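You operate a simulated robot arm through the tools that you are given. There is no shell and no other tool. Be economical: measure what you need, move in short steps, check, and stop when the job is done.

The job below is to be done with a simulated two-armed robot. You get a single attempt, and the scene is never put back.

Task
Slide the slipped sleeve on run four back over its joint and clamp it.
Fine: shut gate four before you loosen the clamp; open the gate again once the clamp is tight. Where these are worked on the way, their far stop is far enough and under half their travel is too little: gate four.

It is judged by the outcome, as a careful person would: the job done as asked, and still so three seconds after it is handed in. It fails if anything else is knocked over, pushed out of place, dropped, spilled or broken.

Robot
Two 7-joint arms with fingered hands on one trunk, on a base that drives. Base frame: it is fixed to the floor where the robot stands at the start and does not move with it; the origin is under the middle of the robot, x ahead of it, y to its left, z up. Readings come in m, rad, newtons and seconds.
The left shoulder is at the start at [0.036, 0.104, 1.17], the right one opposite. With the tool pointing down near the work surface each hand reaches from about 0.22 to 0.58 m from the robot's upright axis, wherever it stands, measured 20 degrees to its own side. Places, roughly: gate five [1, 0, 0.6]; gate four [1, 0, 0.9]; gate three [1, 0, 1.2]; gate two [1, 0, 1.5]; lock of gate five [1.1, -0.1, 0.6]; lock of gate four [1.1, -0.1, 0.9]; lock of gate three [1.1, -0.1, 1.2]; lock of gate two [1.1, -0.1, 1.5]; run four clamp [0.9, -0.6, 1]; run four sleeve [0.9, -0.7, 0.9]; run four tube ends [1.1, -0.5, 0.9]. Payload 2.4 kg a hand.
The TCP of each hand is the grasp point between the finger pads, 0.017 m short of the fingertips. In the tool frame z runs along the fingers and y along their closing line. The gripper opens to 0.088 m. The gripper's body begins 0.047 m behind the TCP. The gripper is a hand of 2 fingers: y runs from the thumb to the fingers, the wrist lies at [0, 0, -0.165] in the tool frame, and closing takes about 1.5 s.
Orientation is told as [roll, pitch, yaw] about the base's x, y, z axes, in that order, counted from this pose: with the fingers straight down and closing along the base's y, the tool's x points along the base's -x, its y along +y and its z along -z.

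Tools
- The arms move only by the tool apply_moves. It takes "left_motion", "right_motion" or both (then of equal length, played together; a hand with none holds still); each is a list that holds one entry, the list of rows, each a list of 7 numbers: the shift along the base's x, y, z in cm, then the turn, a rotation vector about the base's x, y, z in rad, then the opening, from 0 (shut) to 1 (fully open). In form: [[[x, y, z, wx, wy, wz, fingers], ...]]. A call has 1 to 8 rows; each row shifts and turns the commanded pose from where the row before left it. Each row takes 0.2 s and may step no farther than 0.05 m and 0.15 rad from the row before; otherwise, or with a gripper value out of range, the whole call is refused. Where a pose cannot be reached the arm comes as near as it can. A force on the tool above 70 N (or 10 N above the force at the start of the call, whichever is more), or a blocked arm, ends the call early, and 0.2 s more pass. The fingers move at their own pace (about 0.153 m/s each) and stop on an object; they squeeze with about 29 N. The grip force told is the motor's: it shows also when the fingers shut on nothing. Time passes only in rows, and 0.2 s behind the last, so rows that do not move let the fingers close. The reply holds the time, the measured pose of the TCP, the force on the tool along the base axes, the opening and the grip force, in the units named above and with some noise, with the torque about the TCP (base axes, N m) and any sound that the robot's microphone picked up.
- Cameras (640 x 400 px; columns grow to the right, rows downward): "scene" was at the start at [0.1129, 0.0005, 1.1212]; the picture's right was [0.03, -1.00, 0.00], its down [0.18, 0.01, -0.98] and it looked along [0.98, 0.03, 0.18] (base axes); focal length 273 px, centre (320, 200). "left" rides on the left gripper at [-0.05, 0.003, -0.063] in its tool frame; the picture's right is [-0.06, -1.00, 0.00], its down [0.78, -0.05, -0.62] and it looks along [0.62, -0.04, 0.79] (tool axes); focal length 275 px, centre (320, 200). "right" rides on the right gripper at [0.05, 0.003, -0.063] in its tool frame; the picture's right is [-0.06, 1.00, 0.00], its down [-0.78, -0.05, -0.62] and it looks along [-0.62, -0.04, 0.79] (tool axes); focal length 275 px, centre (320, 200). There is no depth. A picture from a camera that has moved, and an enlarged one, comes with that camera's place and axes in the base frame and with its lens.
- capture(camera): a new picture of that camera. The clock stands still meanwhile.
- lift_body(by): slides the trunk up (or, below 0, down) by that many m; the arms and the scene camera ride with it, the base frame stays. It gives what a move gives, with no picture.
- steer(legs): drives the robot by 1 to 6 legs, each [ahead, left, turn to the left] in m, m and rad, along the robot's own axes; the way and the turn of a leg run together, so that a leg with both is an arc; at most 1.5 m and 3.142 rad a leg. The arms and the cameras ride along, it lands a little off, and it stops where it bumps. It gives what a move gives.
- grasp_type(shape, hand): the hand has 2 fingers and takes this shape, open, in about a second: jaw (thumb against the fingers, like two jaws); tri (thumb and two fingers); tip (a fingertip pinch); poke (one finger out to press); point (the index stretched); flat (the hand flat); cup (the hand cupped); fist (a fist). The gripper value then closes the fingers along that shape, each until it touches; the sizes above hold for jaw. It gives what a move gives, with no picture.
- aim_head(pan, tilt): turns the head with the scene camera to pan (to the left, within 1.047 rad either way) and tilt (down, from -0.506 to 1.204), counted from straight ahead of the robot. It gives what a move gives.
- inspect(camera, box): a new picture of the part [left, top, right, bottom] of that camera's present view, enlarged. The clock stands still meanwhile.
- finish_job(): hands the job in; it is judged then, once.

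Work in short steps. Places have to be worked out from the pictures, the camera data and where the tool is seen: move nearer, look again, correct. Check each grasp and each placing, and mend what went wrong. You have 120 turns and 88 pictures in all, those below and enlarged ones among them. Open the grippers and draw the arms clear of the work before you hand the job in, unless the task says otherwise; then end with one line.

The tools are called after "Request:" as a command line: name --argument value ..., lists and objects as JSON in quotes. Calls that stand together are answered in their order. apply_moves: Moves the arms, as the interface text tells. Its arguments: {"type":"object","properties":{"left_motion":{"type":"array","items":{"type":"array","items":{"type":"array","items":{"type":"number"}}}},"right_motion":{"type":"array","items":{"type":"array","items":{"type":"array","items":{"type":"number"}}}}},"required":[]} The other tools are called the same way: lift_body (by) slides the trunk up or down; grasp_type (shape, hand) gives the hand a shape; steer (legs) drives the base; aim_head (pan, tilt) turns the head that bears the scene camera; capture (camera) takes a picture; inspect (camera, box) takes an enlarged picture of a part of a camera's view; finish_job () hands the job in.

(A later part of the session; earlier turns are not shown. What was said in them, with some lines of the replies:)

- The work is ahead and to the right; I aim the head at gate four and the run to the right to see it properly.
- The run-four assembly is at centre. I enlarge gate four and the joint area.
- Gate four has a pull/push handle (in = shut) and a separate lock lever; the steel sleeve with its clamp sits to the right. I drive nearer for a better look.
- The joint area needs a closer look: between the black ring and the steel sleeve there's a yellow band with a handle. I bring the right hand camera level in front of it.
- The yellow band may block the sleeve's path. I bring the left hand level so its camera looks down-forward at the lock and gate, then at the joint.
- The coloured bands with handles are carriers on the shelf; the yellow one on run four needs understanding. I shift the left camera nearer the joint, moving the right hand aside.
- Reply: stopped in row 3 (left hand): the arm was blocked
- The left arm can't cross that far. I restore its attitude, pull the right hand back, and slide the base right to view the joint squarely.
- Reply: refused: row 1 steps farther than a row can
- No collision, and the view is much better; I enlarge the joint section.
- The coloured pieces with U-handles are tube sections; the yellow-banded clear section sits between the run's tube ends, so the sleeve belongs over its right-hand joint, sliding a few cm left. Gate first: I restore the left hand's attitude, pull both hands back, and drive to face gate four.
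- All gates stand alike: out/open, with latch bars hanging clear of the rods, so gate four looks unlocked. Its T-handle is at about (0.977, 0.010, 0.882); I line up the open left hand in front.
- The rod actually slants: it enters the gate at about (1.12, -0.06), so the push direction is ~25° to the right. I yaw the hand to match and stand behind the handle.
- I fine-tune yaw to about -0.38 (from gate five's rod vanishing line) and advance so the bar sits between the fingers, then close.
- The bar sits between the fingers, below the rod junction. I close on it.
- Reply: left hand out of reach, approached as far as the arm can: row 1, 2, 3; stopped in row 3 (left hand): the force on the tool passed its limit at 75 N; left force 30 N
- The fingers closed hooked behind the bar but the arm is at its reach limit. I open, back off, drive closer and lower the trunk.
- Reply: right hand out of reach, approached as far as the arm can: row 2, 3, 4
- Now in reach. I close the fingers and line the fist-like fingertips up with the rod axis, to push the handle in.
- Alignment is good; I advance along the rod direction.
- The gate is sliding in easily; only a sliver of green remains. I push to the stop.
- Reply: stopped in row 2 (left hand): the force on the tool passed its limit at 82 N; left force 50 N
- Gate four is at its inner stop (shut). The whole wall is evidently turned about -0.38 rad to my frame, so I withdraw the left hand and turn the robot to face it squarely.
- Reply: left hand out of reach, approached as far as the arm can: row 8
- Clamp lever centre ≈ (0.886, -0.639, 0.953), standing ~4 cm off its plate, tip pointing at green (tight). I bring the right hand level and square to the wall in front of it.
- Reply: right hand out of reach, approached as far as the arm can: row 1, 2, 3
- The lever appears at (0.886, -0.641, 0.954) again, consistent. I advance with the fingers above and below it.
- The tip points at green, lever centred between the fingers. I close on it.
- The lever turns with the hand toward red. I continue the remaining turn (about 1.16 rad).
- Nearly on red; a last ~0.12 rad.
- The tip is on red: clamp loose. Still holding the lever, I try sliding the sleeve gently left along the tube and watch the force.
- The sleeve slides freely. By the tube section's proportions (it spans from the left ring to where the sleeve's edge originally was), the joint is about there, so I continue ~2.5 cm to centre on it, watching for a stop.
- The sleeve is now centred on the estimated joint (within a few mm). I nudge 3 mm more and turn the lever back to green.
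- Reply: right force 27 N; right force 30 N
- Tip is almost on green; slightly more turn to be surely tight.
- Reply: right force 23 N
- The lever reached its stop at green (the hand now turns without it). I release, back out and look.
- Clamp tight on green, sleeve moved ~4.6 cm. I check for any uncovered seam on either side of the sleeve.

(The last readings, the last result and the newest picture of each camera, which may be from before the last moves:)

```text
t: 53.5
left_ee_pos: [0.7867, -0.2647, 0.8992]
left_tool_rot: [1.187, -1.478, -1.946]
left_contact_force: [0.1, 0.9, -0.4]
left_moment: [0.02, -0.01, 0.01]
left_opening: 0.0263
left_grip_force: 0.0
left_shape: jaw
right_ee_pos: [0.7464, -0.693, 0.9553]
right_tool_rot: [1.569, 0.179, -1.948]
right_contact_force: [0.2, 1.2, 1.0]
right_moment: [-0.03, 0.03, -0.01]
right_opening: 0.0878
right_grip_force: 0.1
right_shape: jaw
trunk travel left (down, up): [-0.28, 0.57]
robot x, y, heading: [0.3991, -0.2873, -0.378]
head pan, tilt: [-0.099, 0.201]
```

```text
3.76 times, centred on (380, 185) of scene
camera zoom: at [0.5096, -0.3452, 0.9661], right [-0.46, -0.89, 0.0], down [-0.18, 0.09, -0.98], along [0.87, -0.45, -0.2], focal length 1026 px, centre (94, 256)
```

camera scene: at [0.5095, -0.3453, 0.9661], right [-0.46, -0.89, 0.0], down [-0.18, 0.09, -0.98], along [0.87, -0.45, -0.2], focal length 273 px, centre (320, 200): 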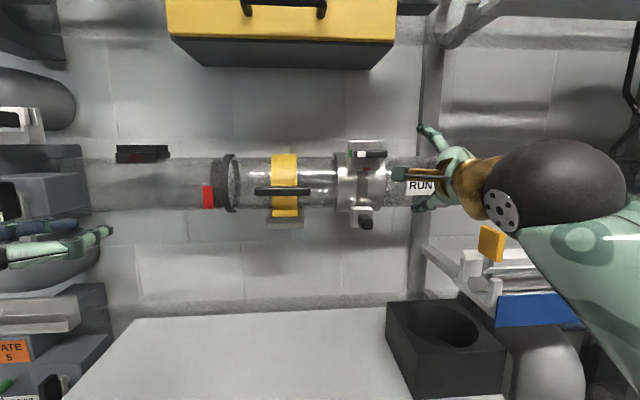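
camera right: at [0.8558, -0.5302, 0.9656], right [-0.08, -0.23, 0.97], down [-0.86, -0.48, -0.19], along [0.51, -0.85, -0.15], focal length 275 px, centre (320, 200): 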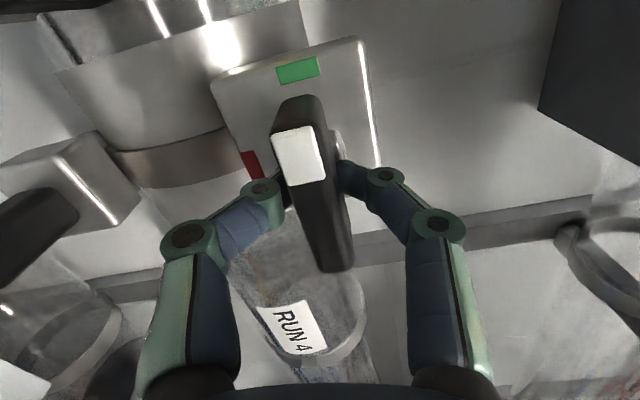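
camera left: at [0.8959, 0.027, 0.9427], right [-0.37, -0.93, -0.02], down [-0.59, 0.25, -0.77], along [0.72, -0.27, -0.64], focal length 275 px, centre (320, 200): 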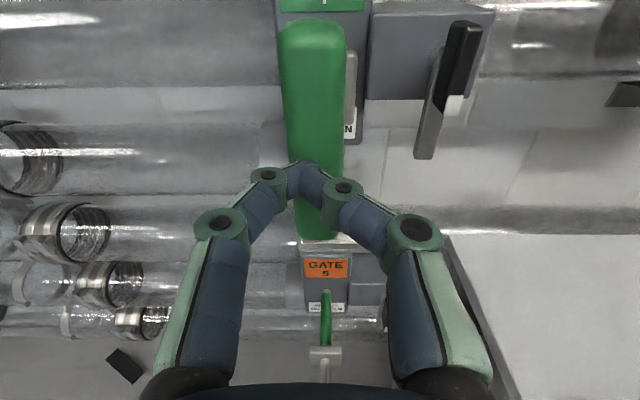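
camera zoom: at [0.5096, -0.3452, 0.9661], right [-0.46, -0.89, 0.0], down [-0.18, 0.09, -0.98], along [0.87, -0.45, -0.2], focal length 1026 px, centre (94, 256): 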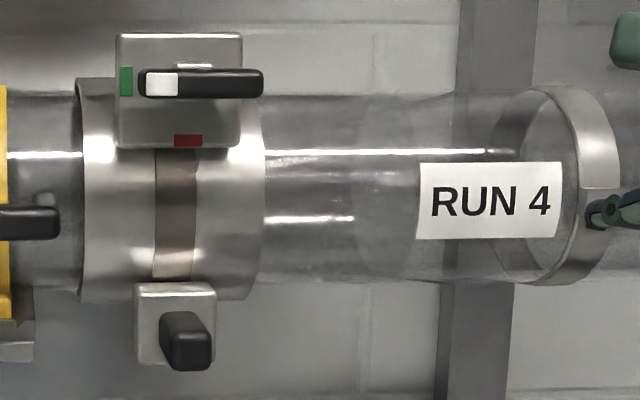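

No seam shows on either side. Now back to the gate: I retract the right hand and drive left along the wall so the left hand is before gate four.

Request:
apply_moves --right_motion '[[[-2.6, 1, 0, 0, 0, 0, 1], [-2.6, 1, 0, 0, 0, 0, 1], [-2.6, 1, 0, 0, 0, 0, 1]]]' --left_motion '[[[-0.5, 0.2, 0, 0, 0, 0.13, 1], [-0.5, 0.2, 0, 0, 0, 0.13, 1], [-0.5, 0.2, 0, 0, 0, 0.12, 1]]]'

Request:
steer --legs '[[0, 0.34, 0]]'

Request:
aim_head --pan 0.15 --tilt 0.2

Request:
capture --camera "left"

Request:
capture --camera "scene"

```text
t: 54.3
left_ee_pos: [0.7925, -0.2604, 0.8833]
left_tool_rot: [1.38, -1.432, -1.777]
left_contact_force: [-0.1, 0.3, 0.3]
left_moment: [-0.02, 0.0, -0.02]
left_opening: 0.0879
left_grip_force: 0.1
left_shape: jaw
left hand out of reach, approached as far as the arm can: row 1, 2, 3
right_ee_pos: [0.6677, -0.6634, 0.9554]
right_tool_rot: [1.569, 0.179, -1.947]
right_contact_force: [1.1, -0.3, -0.1]
right_moment: [0.03, -0.02, -0.01]
right_opening: 0.0881
right_grip_force: 0.1
right_shape: jaw
trunk travel left (down, up): [-0.28, 0.57]
robot x, y, heading: [0.3955, -0.2871, -0.381]
head pan, tilt: [-0.099, 0.201]
```

```text
t: 56.5
left_ee_pos: [0.9169, 0.0524, 0.8814]
left_tool_rot: [1.351, -1.432, -1.755]
left_contact_force: [0.5, 0.4, -0.5]
left_moment: [0.0, -0.02, 0.02]
left_opening: 0.0881
left_grip_force: 0.1
left_shape: jaw
right_ee_pos: [0.7936, -0.3504, 0.9545]
right_tool_rot: [1.57, 0.178, -1.944]
right_contact_force: [-0.1, 0.0, 0.0]
right_moment: [0.0, -0.03, 0.02]
right_opening: 0.0879
right_grip_force: 0.1
right_shape: jaw
trunk travel left (down, up): [-0.28, 0.57]
robot x, y, heading: [0.5242, 0.0243, -0.384]
head pan, tilt: [-0.099, 0.201]
```

```text
t: 57.3
left_ee_pos: [0.9167, 0.0531, 0.8813]
left_tool_rot: [1.359, -1.431, -1.762]
left_contact_force: [0.0, 0.4, -0.1]
left_moment: [-0.01, 0.03, 0.05]
left_opening: 0.088
left_grip_force: 0.0
left_shape: jaw
right_ee_pos: [0.794, -0.3501, 0.9541]
right_tool_rot: [1.568, 0.178, -1.946]
right_contact_force: [-0.2, -0.1, 0.4]
right_moment: [-0.03, -0.02, -0.01]
right_opening: 0.0878
right_grip_force: 0.1
right_shape: jaw
trunk travel left (down, up): [-0.28, 0.57]
robot x, y, heading: [0.5213, 0.0251, -0.38]
head pan, tilt: [0.15, 0.201]
```

```text
26 pictures are left
camera left: at [0.8592, 0.0739, 0.9332], right [-0.39, -0.92, -0.07], down [-0.57, 0.3, -0.77], along [0.72, -0.26, -0.64], focal length 275 px, centre (320, 200)
```

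left: 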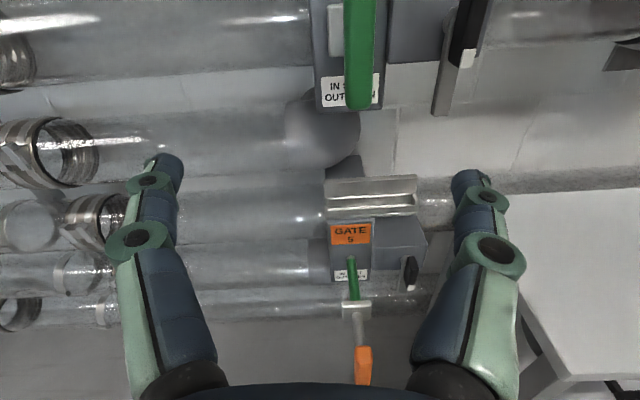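

```text
25 pictures are left
camera scene: at [0.6435, -0.0103, 0.9661], right [-0.23, -0.97, 0.0], down [-0.19, 0.05, -0.98], along [0.95, -0.23, -0.2], focal length 273 px, centre (320, 200)
```

scene: 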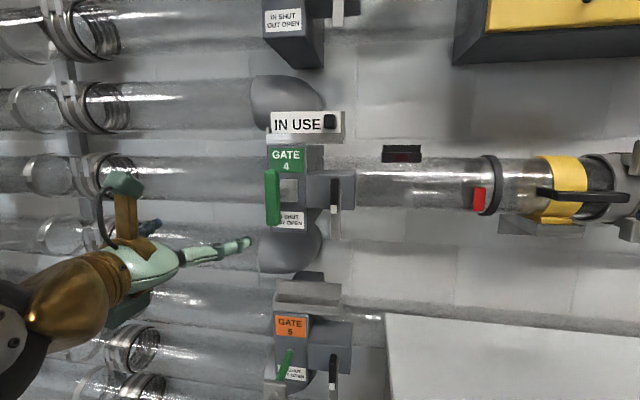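

The bar (shut) is at about n-distance 0.99 in front of me, slightly right of the hand. I align, then advance so the fingers flank the bar below the rod.

Request:
apply_moves --left_motion '[[[-1.2, -3.0, -0.6, 0, 0, 0, 1], [3.0, -1.2, 0, 0, 0, 0, 1], [3.0, -1.2, 0, 0, 0, 0, 1], [3.0, -1.2, 0, 0, 0, 0, 1], [2.5, -1.0, 0, 0, 0, 0, 1]]]'

Request:
capture --camera "left"

Request:
inspect --camera "scene" --box '[190, 100, 390, 260]'

```text
t: 57.9
left_ee_pos: [0.9362, 0.019, 0.8671]
left_tool_rot: [1.381, -1.301, -1.828]
left_contact_force: [-1.0, -0.5, -0.2]
left_moment: [-0.01, 0.02, -0.02]
left_opening: 0.088
left_grip_force: 0.0
left_shape: jaw
right_ee_pos: [0.7932, -0.3501, 0.9551]
right_tool_rot: [1.568, 0.178, -1.948]
right_contact_force: [-0.4, 0.0, -0.4]
right_moment: [0.02, -0.01, -0.03]
right_opening: 0.0879
right_grip_force: 0.2
right_shape: jaw
trunk travel left (down, up): [-0.28, 0.57]
robot x, y, heading: [0.5234, 0.0229, -0.386]
head pan, tilt: [0.15, 0.201]
stopped in row 3 (left hand): the arm was blocked; the commanded pose is now the measured one
```

```text
24 pictures are left
camera left: at [0.876, 0.0352, 0.919], right [-0.43, -0.88, -0.2], down [-0.53, 0.42, -0.74], along [0.74, -0.21, -0.64], focal length 275 px, centre (320, 200)
```

left: 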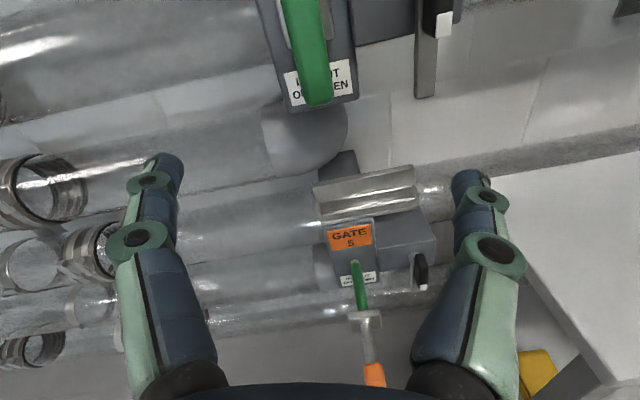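

```text
2.50 times, centred on (290, 180) of scene
camera zoom: at [0.6432, -0.0101, 0.9662], right [-0.23, -0.97, 0.0], down [-0.19, 0.05, -0.98], along [0.95, -0.22, -0.2], focal length 681 px, centre (395, 250)
```

zoom: 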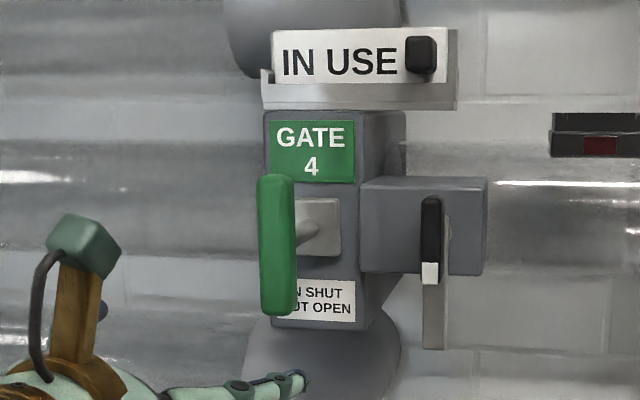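

The left arm jams in this configuration; it worked with the robot unturned at (0.47, -0.10). I go back to that stance.

Request:
steer --legs '[[-0.1, 0, 0], [0, 0, 0.384], [0.0, -0.16, 0], [0.04, 0, 0]]'

Request:
capture --camera "left"

```text
t: 61.7
left_ee_pos: [0.8563, 0.0478, 0.8659]
left_tool_rot: [1.377, -1.303, -1.443]
left_contact_force: [0.3, 0.0, 0.0]
left_moment: [-0.02, 0.02, 0.03]
left_opening: 0.0878
left_grip_force: 0.0
left_shape: jaw
right_ee_pos: [0.8608, -0.3456, 0.955]
right_tool_rot: [1.57, 0.177, -1.566]
right_contact_force: [-0.2, -0.1, 0.0]
right_moment: [0.03, 0.02, 0.0]
right_opening: 0.0878
right_grip_force: 0.1
right_shape: jaw
trunk travel left (down, up): [-0.28, 0.57]
robot x, y, heading: [0.4708, -0.0965, 0.001]
head pan, tilt: [0.15, 0.201]
```

```text
22 pictures are left
camera left: at [0.795, 0.0416, 0.9188], right [-0.07, -0.98, -0.2], down [-0.65, 0.2, -0.74], along [0.76, 0.08, -0.65], focal length 275 px, centre (320, 200)
```

left: 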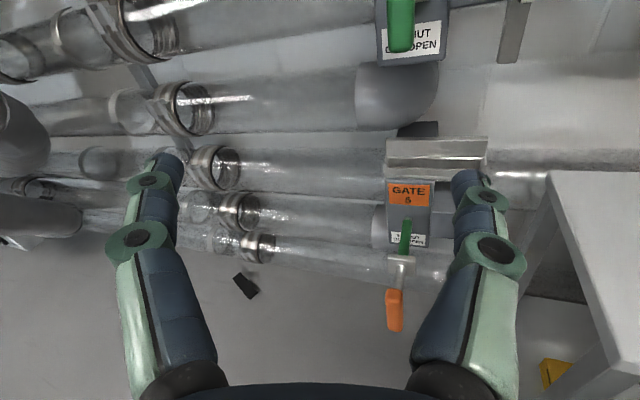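

On the rod line again; I restore roll and yaw to the orientation that worked.

Request:
apply_moves --left_motion '[[[0, 0, 0.3, -0.1, 0, -0.05, 1], [0, 0, 0.3, -0.08, 0, -0.08, 1], [0, 0, 0.3, 0, 0, -0.1, 1], [0, 0, 0, 0, 0, -0.1, 1]]]'

Request:
capture --camera "left"

```text
t: 62.7
left_ee_pos: [0.8563, 0.0476, 0.8747]
left_tool_rot: [1.224, -1.482, -1.624]
left_contact_force: [-0.6, 0.2, -0.1]
left_moment: [0.01, -0.01, 0.01]
left_opening: 0.0879
left_grip_force: 0.0
left_shape: jaw
right_ee_pos: [0.8614, -0.3471, 0.9543]
right_tool_rot: [1.568, 0.178, -1.566]
right_contact_force: [-0.5, 0.2, 0.0]
right_moment: [-0.01, -0.03, 0.01]
right_opening: 0.088
right_grip_force: 0.0
right_shape: jaw
trunk travel left (down, up): [-0.28, 0.57]
robot x, y, heading: [0.4677, -0.098, -0.002]
head pan, tilt: [0.15, 0.201]
```

```text
21 pictures are left
camera left: at [0.7991, 0.0712, 0.9273], right [-0.39, -0.92, -0.02], down [-0.58, 0.27, -0.77], along [0.71, -0.29, -0.64], focal length 275 px, centre (320, 200)
```

left: 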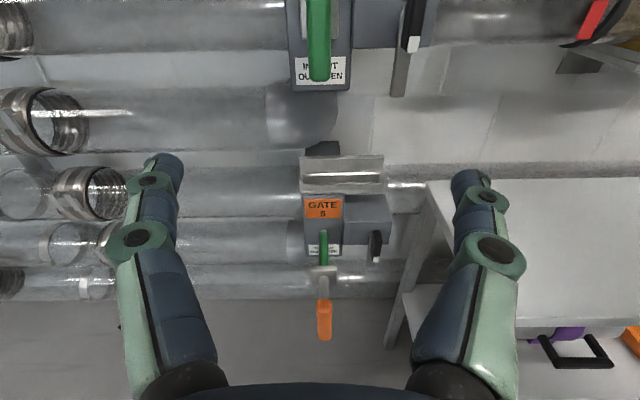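

Bar dead ahead. I advance along the rod line.

Request:
apply_moves --left_motion '[[[2.97, -1.19, 0, 0, 0, 0, 1], [2.97, -1.19, 0, 0, 0, 0, 1], [2.97, -1.19, 0, 0, 0, 0, 1], [2.97, -1.19, 0, 0, 0, 0, 1], [2.97, -1.19, 0, 0, 0, 0, 1], [2.97, -1.19, 0, 0, 0, 0, 1]]]'

Request:
capture --camera "left"

Request:
inspect --camera "scene" --box '[190, 100, 390, 260]'

```text
t: 64.1
left_ee_pos: [1.0336, -0.0233, 0.8751]
left_tool_rot: [1.23, -1.48, -1.628]
left_contact_force: [-0.3, -0.1, 0.9]
left_moment: [0.01, 0.0, 0.0]
left_opening: 0.0878
left_grip_force: 0.1
left_shape: jaw
right_ee_pos: [0.8631, -0.3458, 0.9541]
right_tool_rot: [1.568, 0.177, -1.566]
right_contact_force: [-0.5, 0.4, 0.0]
right_moment: [0.04, 0.01, 0.02]
right_opening: 0.088
right_grip_force: 0.1
right_shape: jaw
trunk travel left (down, up): [-0.28, 0.57]
robot x, y, heading: [0.4676, -0.0991, 0.004]
head pan, tilt: [0.15, 0.201]
```

```text
20 pictures are left
camera left: at [0.9767, -0.0003, 0.9272], right [-0.39, -0.92, -0.02], down [-0.58, 0.27, -0.77], along [0.71, -0.28, -0.64], focal length 275 px, centre (320, 200)
```

left: 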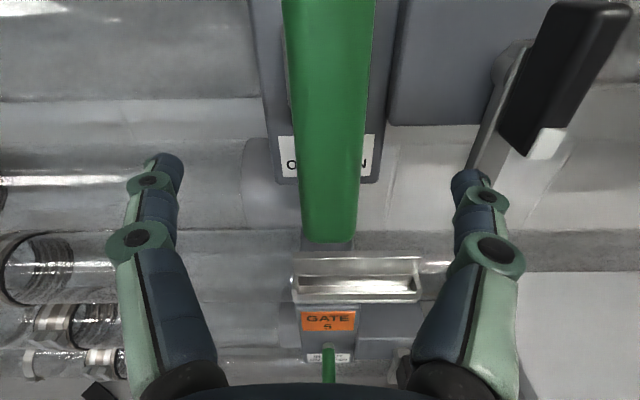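

```text
2.50 times, centred on (290, 180) of scene
camera zoom: at [0.5949, -0.0862, 0.9661], right [0.15, -0.99, 0.0], down [-0.2, -0.03, -0.98], along [0.97, 0.15, -0.2], focal length 681 px, centre (395, 250)
```

zoom: 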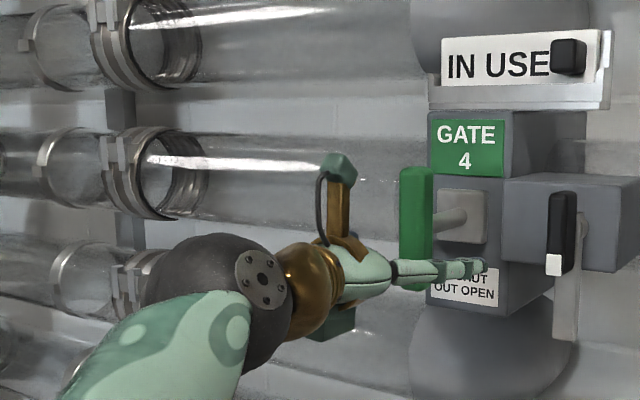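

Request:
apply_moves --left_motion '[[[1.4, -0.56, 0, 0, 0, 0, 1], [0, 0, 0, 0, 0, 0, 0], [0, 0, 0, 0, 0, 0, 0], [0, 0, 0, 0, 0, 0, 0], [0, 0, 0, 0, 0, 0, 0]]]'

Request:
capture --camera "left"

```text
t: 65.3
left_ee_pos: [1.0469, -0.0283, 0.8746]
left_tool_rot: [1.225, -1.479, -1.625]
left_contact_force: [1.0, -2.2, -0.1]
left_moment: [-0.01, -0.02, 0.04]
left_opening: 0.0053
left_grip_force: 29.3
left_shape: jaw
right_ee_pos: [0.8622, -0.3461, 0.956]
right_tool_rot: [1.568, 0.18, -1.566]
right_contact_force: [0.2, 0.4, 0.1]
right_moment: [0.0, -0.02, 0.02]
right_opening: 0.0879
right_grip_force: 0.0
right_shape: jaw
trunk travel left (down, up): [-0.28, 0.57]
robot x, y, heading: [0.4697, -0.0971, 0.004]
head pan, tilt: [0.15, 0.201]
```

```text
18 pictures are left
camera left: at [0.9901, -0.0062, 0.9272], right [-0.39, -0.92, -0.02], down [-0.59, 0.27, -0.77], along [0.71, -0.28, -0.64], focal length 275 px, centre (320, 200)
```

left: 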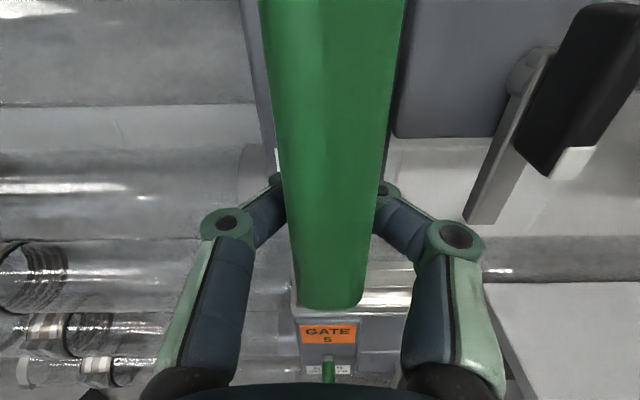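

The bar is gripped as before. I pull straight out along the rod.

Request:
apply_moves --left_motion '[[[-1.4, 0.56, 0, 0, 0, 0, 0], [-1.4, 0.56, 0, 0, 0, 0, 0], [-1.4, 0.56, 0, 0, 0, 0, 0], [-1.4, 0.56, 0, 0, 0, 0, 0]]]'

Request:
inspect --camera "scene" --box '[190, 100, 390, 260]'

```text
t: 66.3
left_ee_pos: [0.9915, -0.007, 0.8738]
left_tool_rot: [1.223, -1.483, -1.621]
left_contact_force: [3.5, 1.9, -0.3]
left_moment: [0.03, 0.01, -0.01]
left_opening: 0.0045
left_grip_force: 29.0
left_shape: jaw
right_ee_pos: [0.8629, -0.3459, 0.9563]
right_tool_rot: [1.57, 0.177, -1.565]
right_contact_force: [0.1, -1.1, -0.3]
right_moment: [0.01, -0.02, 0.01]
right_opening: 0.088
right_grip_force: 0.0
right_shape: jaw
trunk travel left (down, up): [-0.28, 0.57]
robot x, y, heading: [0.4689, -0.1015, 0.003]
head pan, tilt: [0.15, 0.201]
```

```text
2.50 times, centred on (290, 180) of scene
camera zoom: at [0.5953, -0.086, 0.9661], right [0.15, -0.99, 0.0], down [-0.2, -0.03, -0.98], along [0.97, 0.15, -0.2], focal length 681 px, centre (395, 250)
```

zoom: 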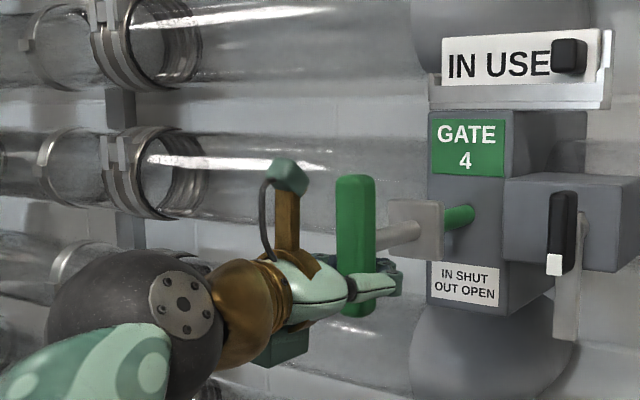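

The gate is coming out; I keep pulling to the outer stop.

Request:
apply_moves --left_motion '[[[-0.93, 0.37, 0, 0, 0, 0, 0], [-0.93, 0.37, 0, 0, 0, 0, 0], [-0.93, 0.37, 0, 0, 0, 0, 0], [-0.93, 0.37, 0, 0, 0, 0, 0]]]'

Request:
inspect --camera "scene" --box '[190, 100, 390, 260]'

```text
t: 67.3
left_ee_pos: [0.9682, -0.0002, 0.8755]
left_tool_rot: [1.23, -1.482, -1.633]
left_contact_force: [50.9, -12.1, -1.2]
left_moment: [-0.05, 0.04, -0.14]
left_opening: 0.0
left_grip_force: 29.1
left_shape: jaw
right_ee_pos: [0.8669, -0.351, 0.9521]
right_tool_rot: [1.563, 0.18, -1.572]
right_contact_force: [0.1, 0.8, -0.6]
right_moment: [-0.02, 0.05, 0.01]
right_opening: 0.088
right_grip_force: 0.0
right_shape: jaw
trunk travel left (down, up): [-0.28, 0.57]
robot x, y, heading: [0.4695, -0.0972, -0.01]
head pan, tilt: [0.15, 0.201]
stopped in row 4 (left hand): the force on the tool passed its limit at 79 N (the readings are from after the stop); the commanded pose is now the measured one
```

```text
2.50 times, centred on (290, 180) of scene
camera zoom: at [0.6016, -0.0885, 0.9653], right [0.14, -0.99, 0.0], down [-0.2, -0.03, -0.98], along [0.97, 0.14, -0.2], focal length 681 px, centre (395, 250)
```

zoom: 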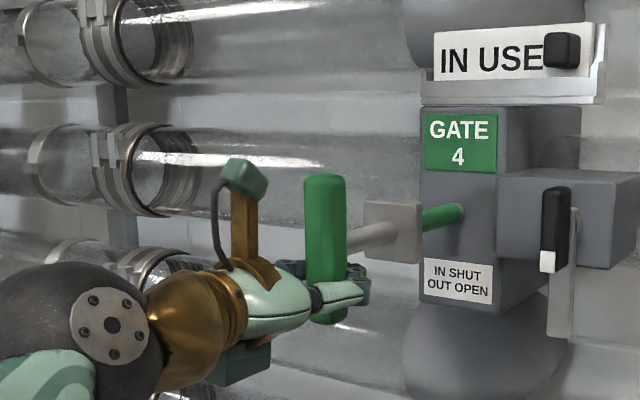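

Outer stop reached (same place as at first): gate open. I release and withdraw, then check the sensor and sleeve.

Request:
apply_moves --left_motion '[[[0.4, -0.15, 0, 0, 0, 0, 1], [0, 0, 0, 0, 0, 0, 1], [0, 0, 0, 0, 0, 0, 1], [0, 0, 0, 0, 0, 0, 1], [-2.8, 1.1, 0, 0, 0, 0, 1], [-2.8, 1.1, 0, 0, 0, 0, 1], [-2.8, 1.1, 0, 0, 0, 0, 1], [-2.8, 1.1, 0, 0, 0, 0, 1]]]'

Request:
aim_head --pan -0.4 --tilt 0.1

Request:
capture --camera "scene"

```text
t: 69.1
left_ee_pos: [0.8548, 0.0461, 0.876]
left_tool_rot: [1.285, -1.481, -1.688]
left_contact_force: [-0.6, -0.7, -0.4]
left_moment: [-0.02, 0.01, 0.01]
left_opening: 0.0881
left_grip_force: 0.1
left_shape: jaw
right_ee_pos: [0.8616, -0.347, 0.9549]
right_tool_rot: [1.569, 0.178, -1.568]
right_contact_force: [0.3, -0.5, -0.7]
right_moment: [0.01, 0.01, 0.02]
right_opening: 0.0883
right_grip_force: 0.1
right_shape: jaw
trunk travel left (down, up): [-0.28, 0.57]
robot x, y, heading: [0.4731, -0.0994, -0.003]
head pan, tilt: [0.15, 0.201]
```

```text
t: 70.0
left_ee_pos: [0.8559, 0.046, 0.8746]
left_tool_rot: [1.283, -1.483, -1.69]
left_contact_force: [0.0, 0.0, -0.1]
left_moment: [0.03, 0.0, 0.02]
left_opening: 0.0881
left_grip_force: 0.1
left_shape: jaw
right_ee_pos: [0.8612, -0.3477, 0.9539]
right_tool_rot: [1.569, 0.178, -1.568]
right_contact_force: [-0.6, 0.3, 0.1]
right_moment: [0.05, -0.02, 0.03]
right_opening: 0.0879
right_grip_force: 0.1
right_shape: jaw
trunk travel left (down, up): [-0.28, 0.57]
robot x, y, heading: [0.4732, -0.0969, -0.002]
head pan, tilt: [-0.4, 0.099]
```

```text
15 pictures are left
camera scene: at [0.5892, -0.1347, 0.9751], right [-0.37, -0.93, 0.0], down [-0.1, 0.04, -0.99], along [0.92, -0.37, -0.1], focal length 273 px, centre (320, 200)
```

scene: 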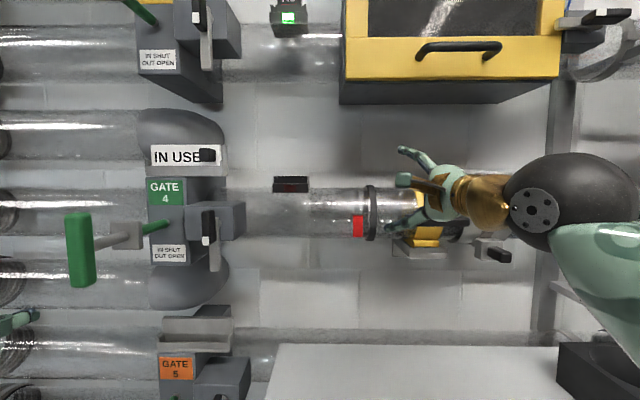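

Request:
inspect --camera "scene" --box '[240, 160, 400, 250]'

```text
4.00 times, centred on (320, 205) of scene
camera zoom: at [0.5892, -0.1347, 0.9751], right [-0.37, -0.93, 0.0], down [-0.1, 0.04, -0.99], along [0.92, -0.37, -0.1], focal length 1090 px, centre (320, 180)
```

zoom: 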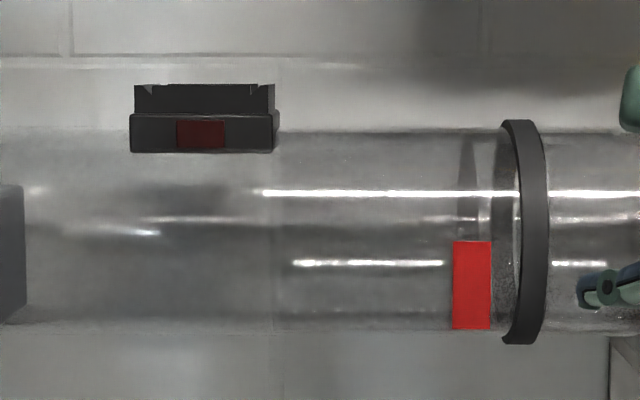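

Gate open, nothing disturbed. I back the robot clear and take a last look at the joint and gate.

Request:
steer --legs '[[-0.25, 0, 0]]'

Request:
aim_head --pan -0.35 --tilt 0.1

Request:
capture --camera "scene"

```text
t: 71.8
left_ee_pos: [0.6071, 0.0465, 0.8754]
left_tool_rot: [1.285, -1.482, -1.689]
left_contact_force: [-0.1, -0.3, 0.3]
left_moment: [-0.03, -0.01, -0.01]
left_opening: 0.0878
left_grip_force: 0.0
left_shape: jaw
right_ee_pos: [0.6145, -0.3473, 0.955]
right_tool_rot: [1.568, 0.179, -1.569]
right_contact_force: [-0.9, 0.4, 0.0]
right_moment: [0.01, 0.04, -0.04]
right_opening: 0.0879
right_grip_force: 0.1
right_shape: jaw
trunk travel left (down, up): [-0.28, 0.57]
robot x, y, heading: [0.2211, -0.0969, -0.008]
head pan, tilt: [-0.4, 0.099]
```

```text
t: 72.5
left_ee_pos: [0.6093, 0.0477, 0.8755]
left_tool_rot: [1.287, -1.482, -1.688]
left_contact_force: [-0.6, -0.3, 0.8]
left_moment: [0.05, -0.01, -0.02]
left_opening: 0.0882
left_grip_force: 0.1
left_shape: jaw
right_ee_pos: [0.6144, -0.3461, 0.955]
right_tool_rot: [1.57, 0.179, -1.567]
right_contact_force: [-0.3, 0.1, 0.4]
right_moment: [0.0, -0.02, 0.0]
right_opening: 0.0883
right_grip_force: 0.2
right_shape: jaw
trunk travel left (down, up): [-0.28, 0.57]
robot x, y, heading: [0.2268, -0.0983, -0.006]
head pan, tilt: [-0.351, 0.099]
```

```text
13 pictures are left
camera scene: at [0.343, -0.1316, 0.9755], right [-0.35, -0.94, 0.0], down [-0.09, 0.03, -0.99], along [0.93, -0.35, -0.1], focal length 273 px, centre (320, 200)
```

scene: 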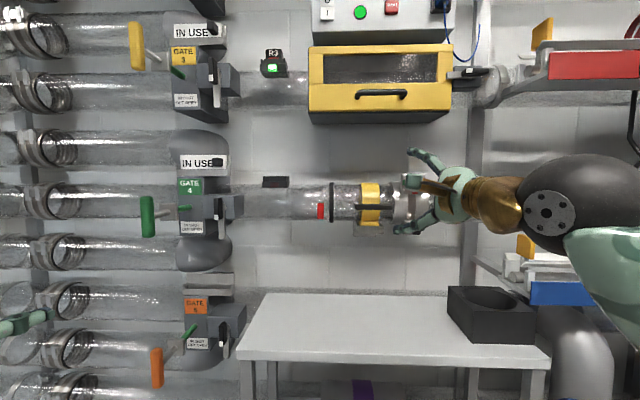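

Gate four is fully out, matching its neighbours; the sleeve was seen clamped on green, and both hands are open and clear. I hand the job in.

Request:
finish_job

```text
The job is handed in.
```

The run-four sleeve is back over its joint and clamped with the lever on green. I shut gate four to its stop before loosening the clamp and opened it again to its stop once the clamp was tight. No seam is visible at the joint, so I centred the sleeve from the tube section's proportions, within a few millimetres.
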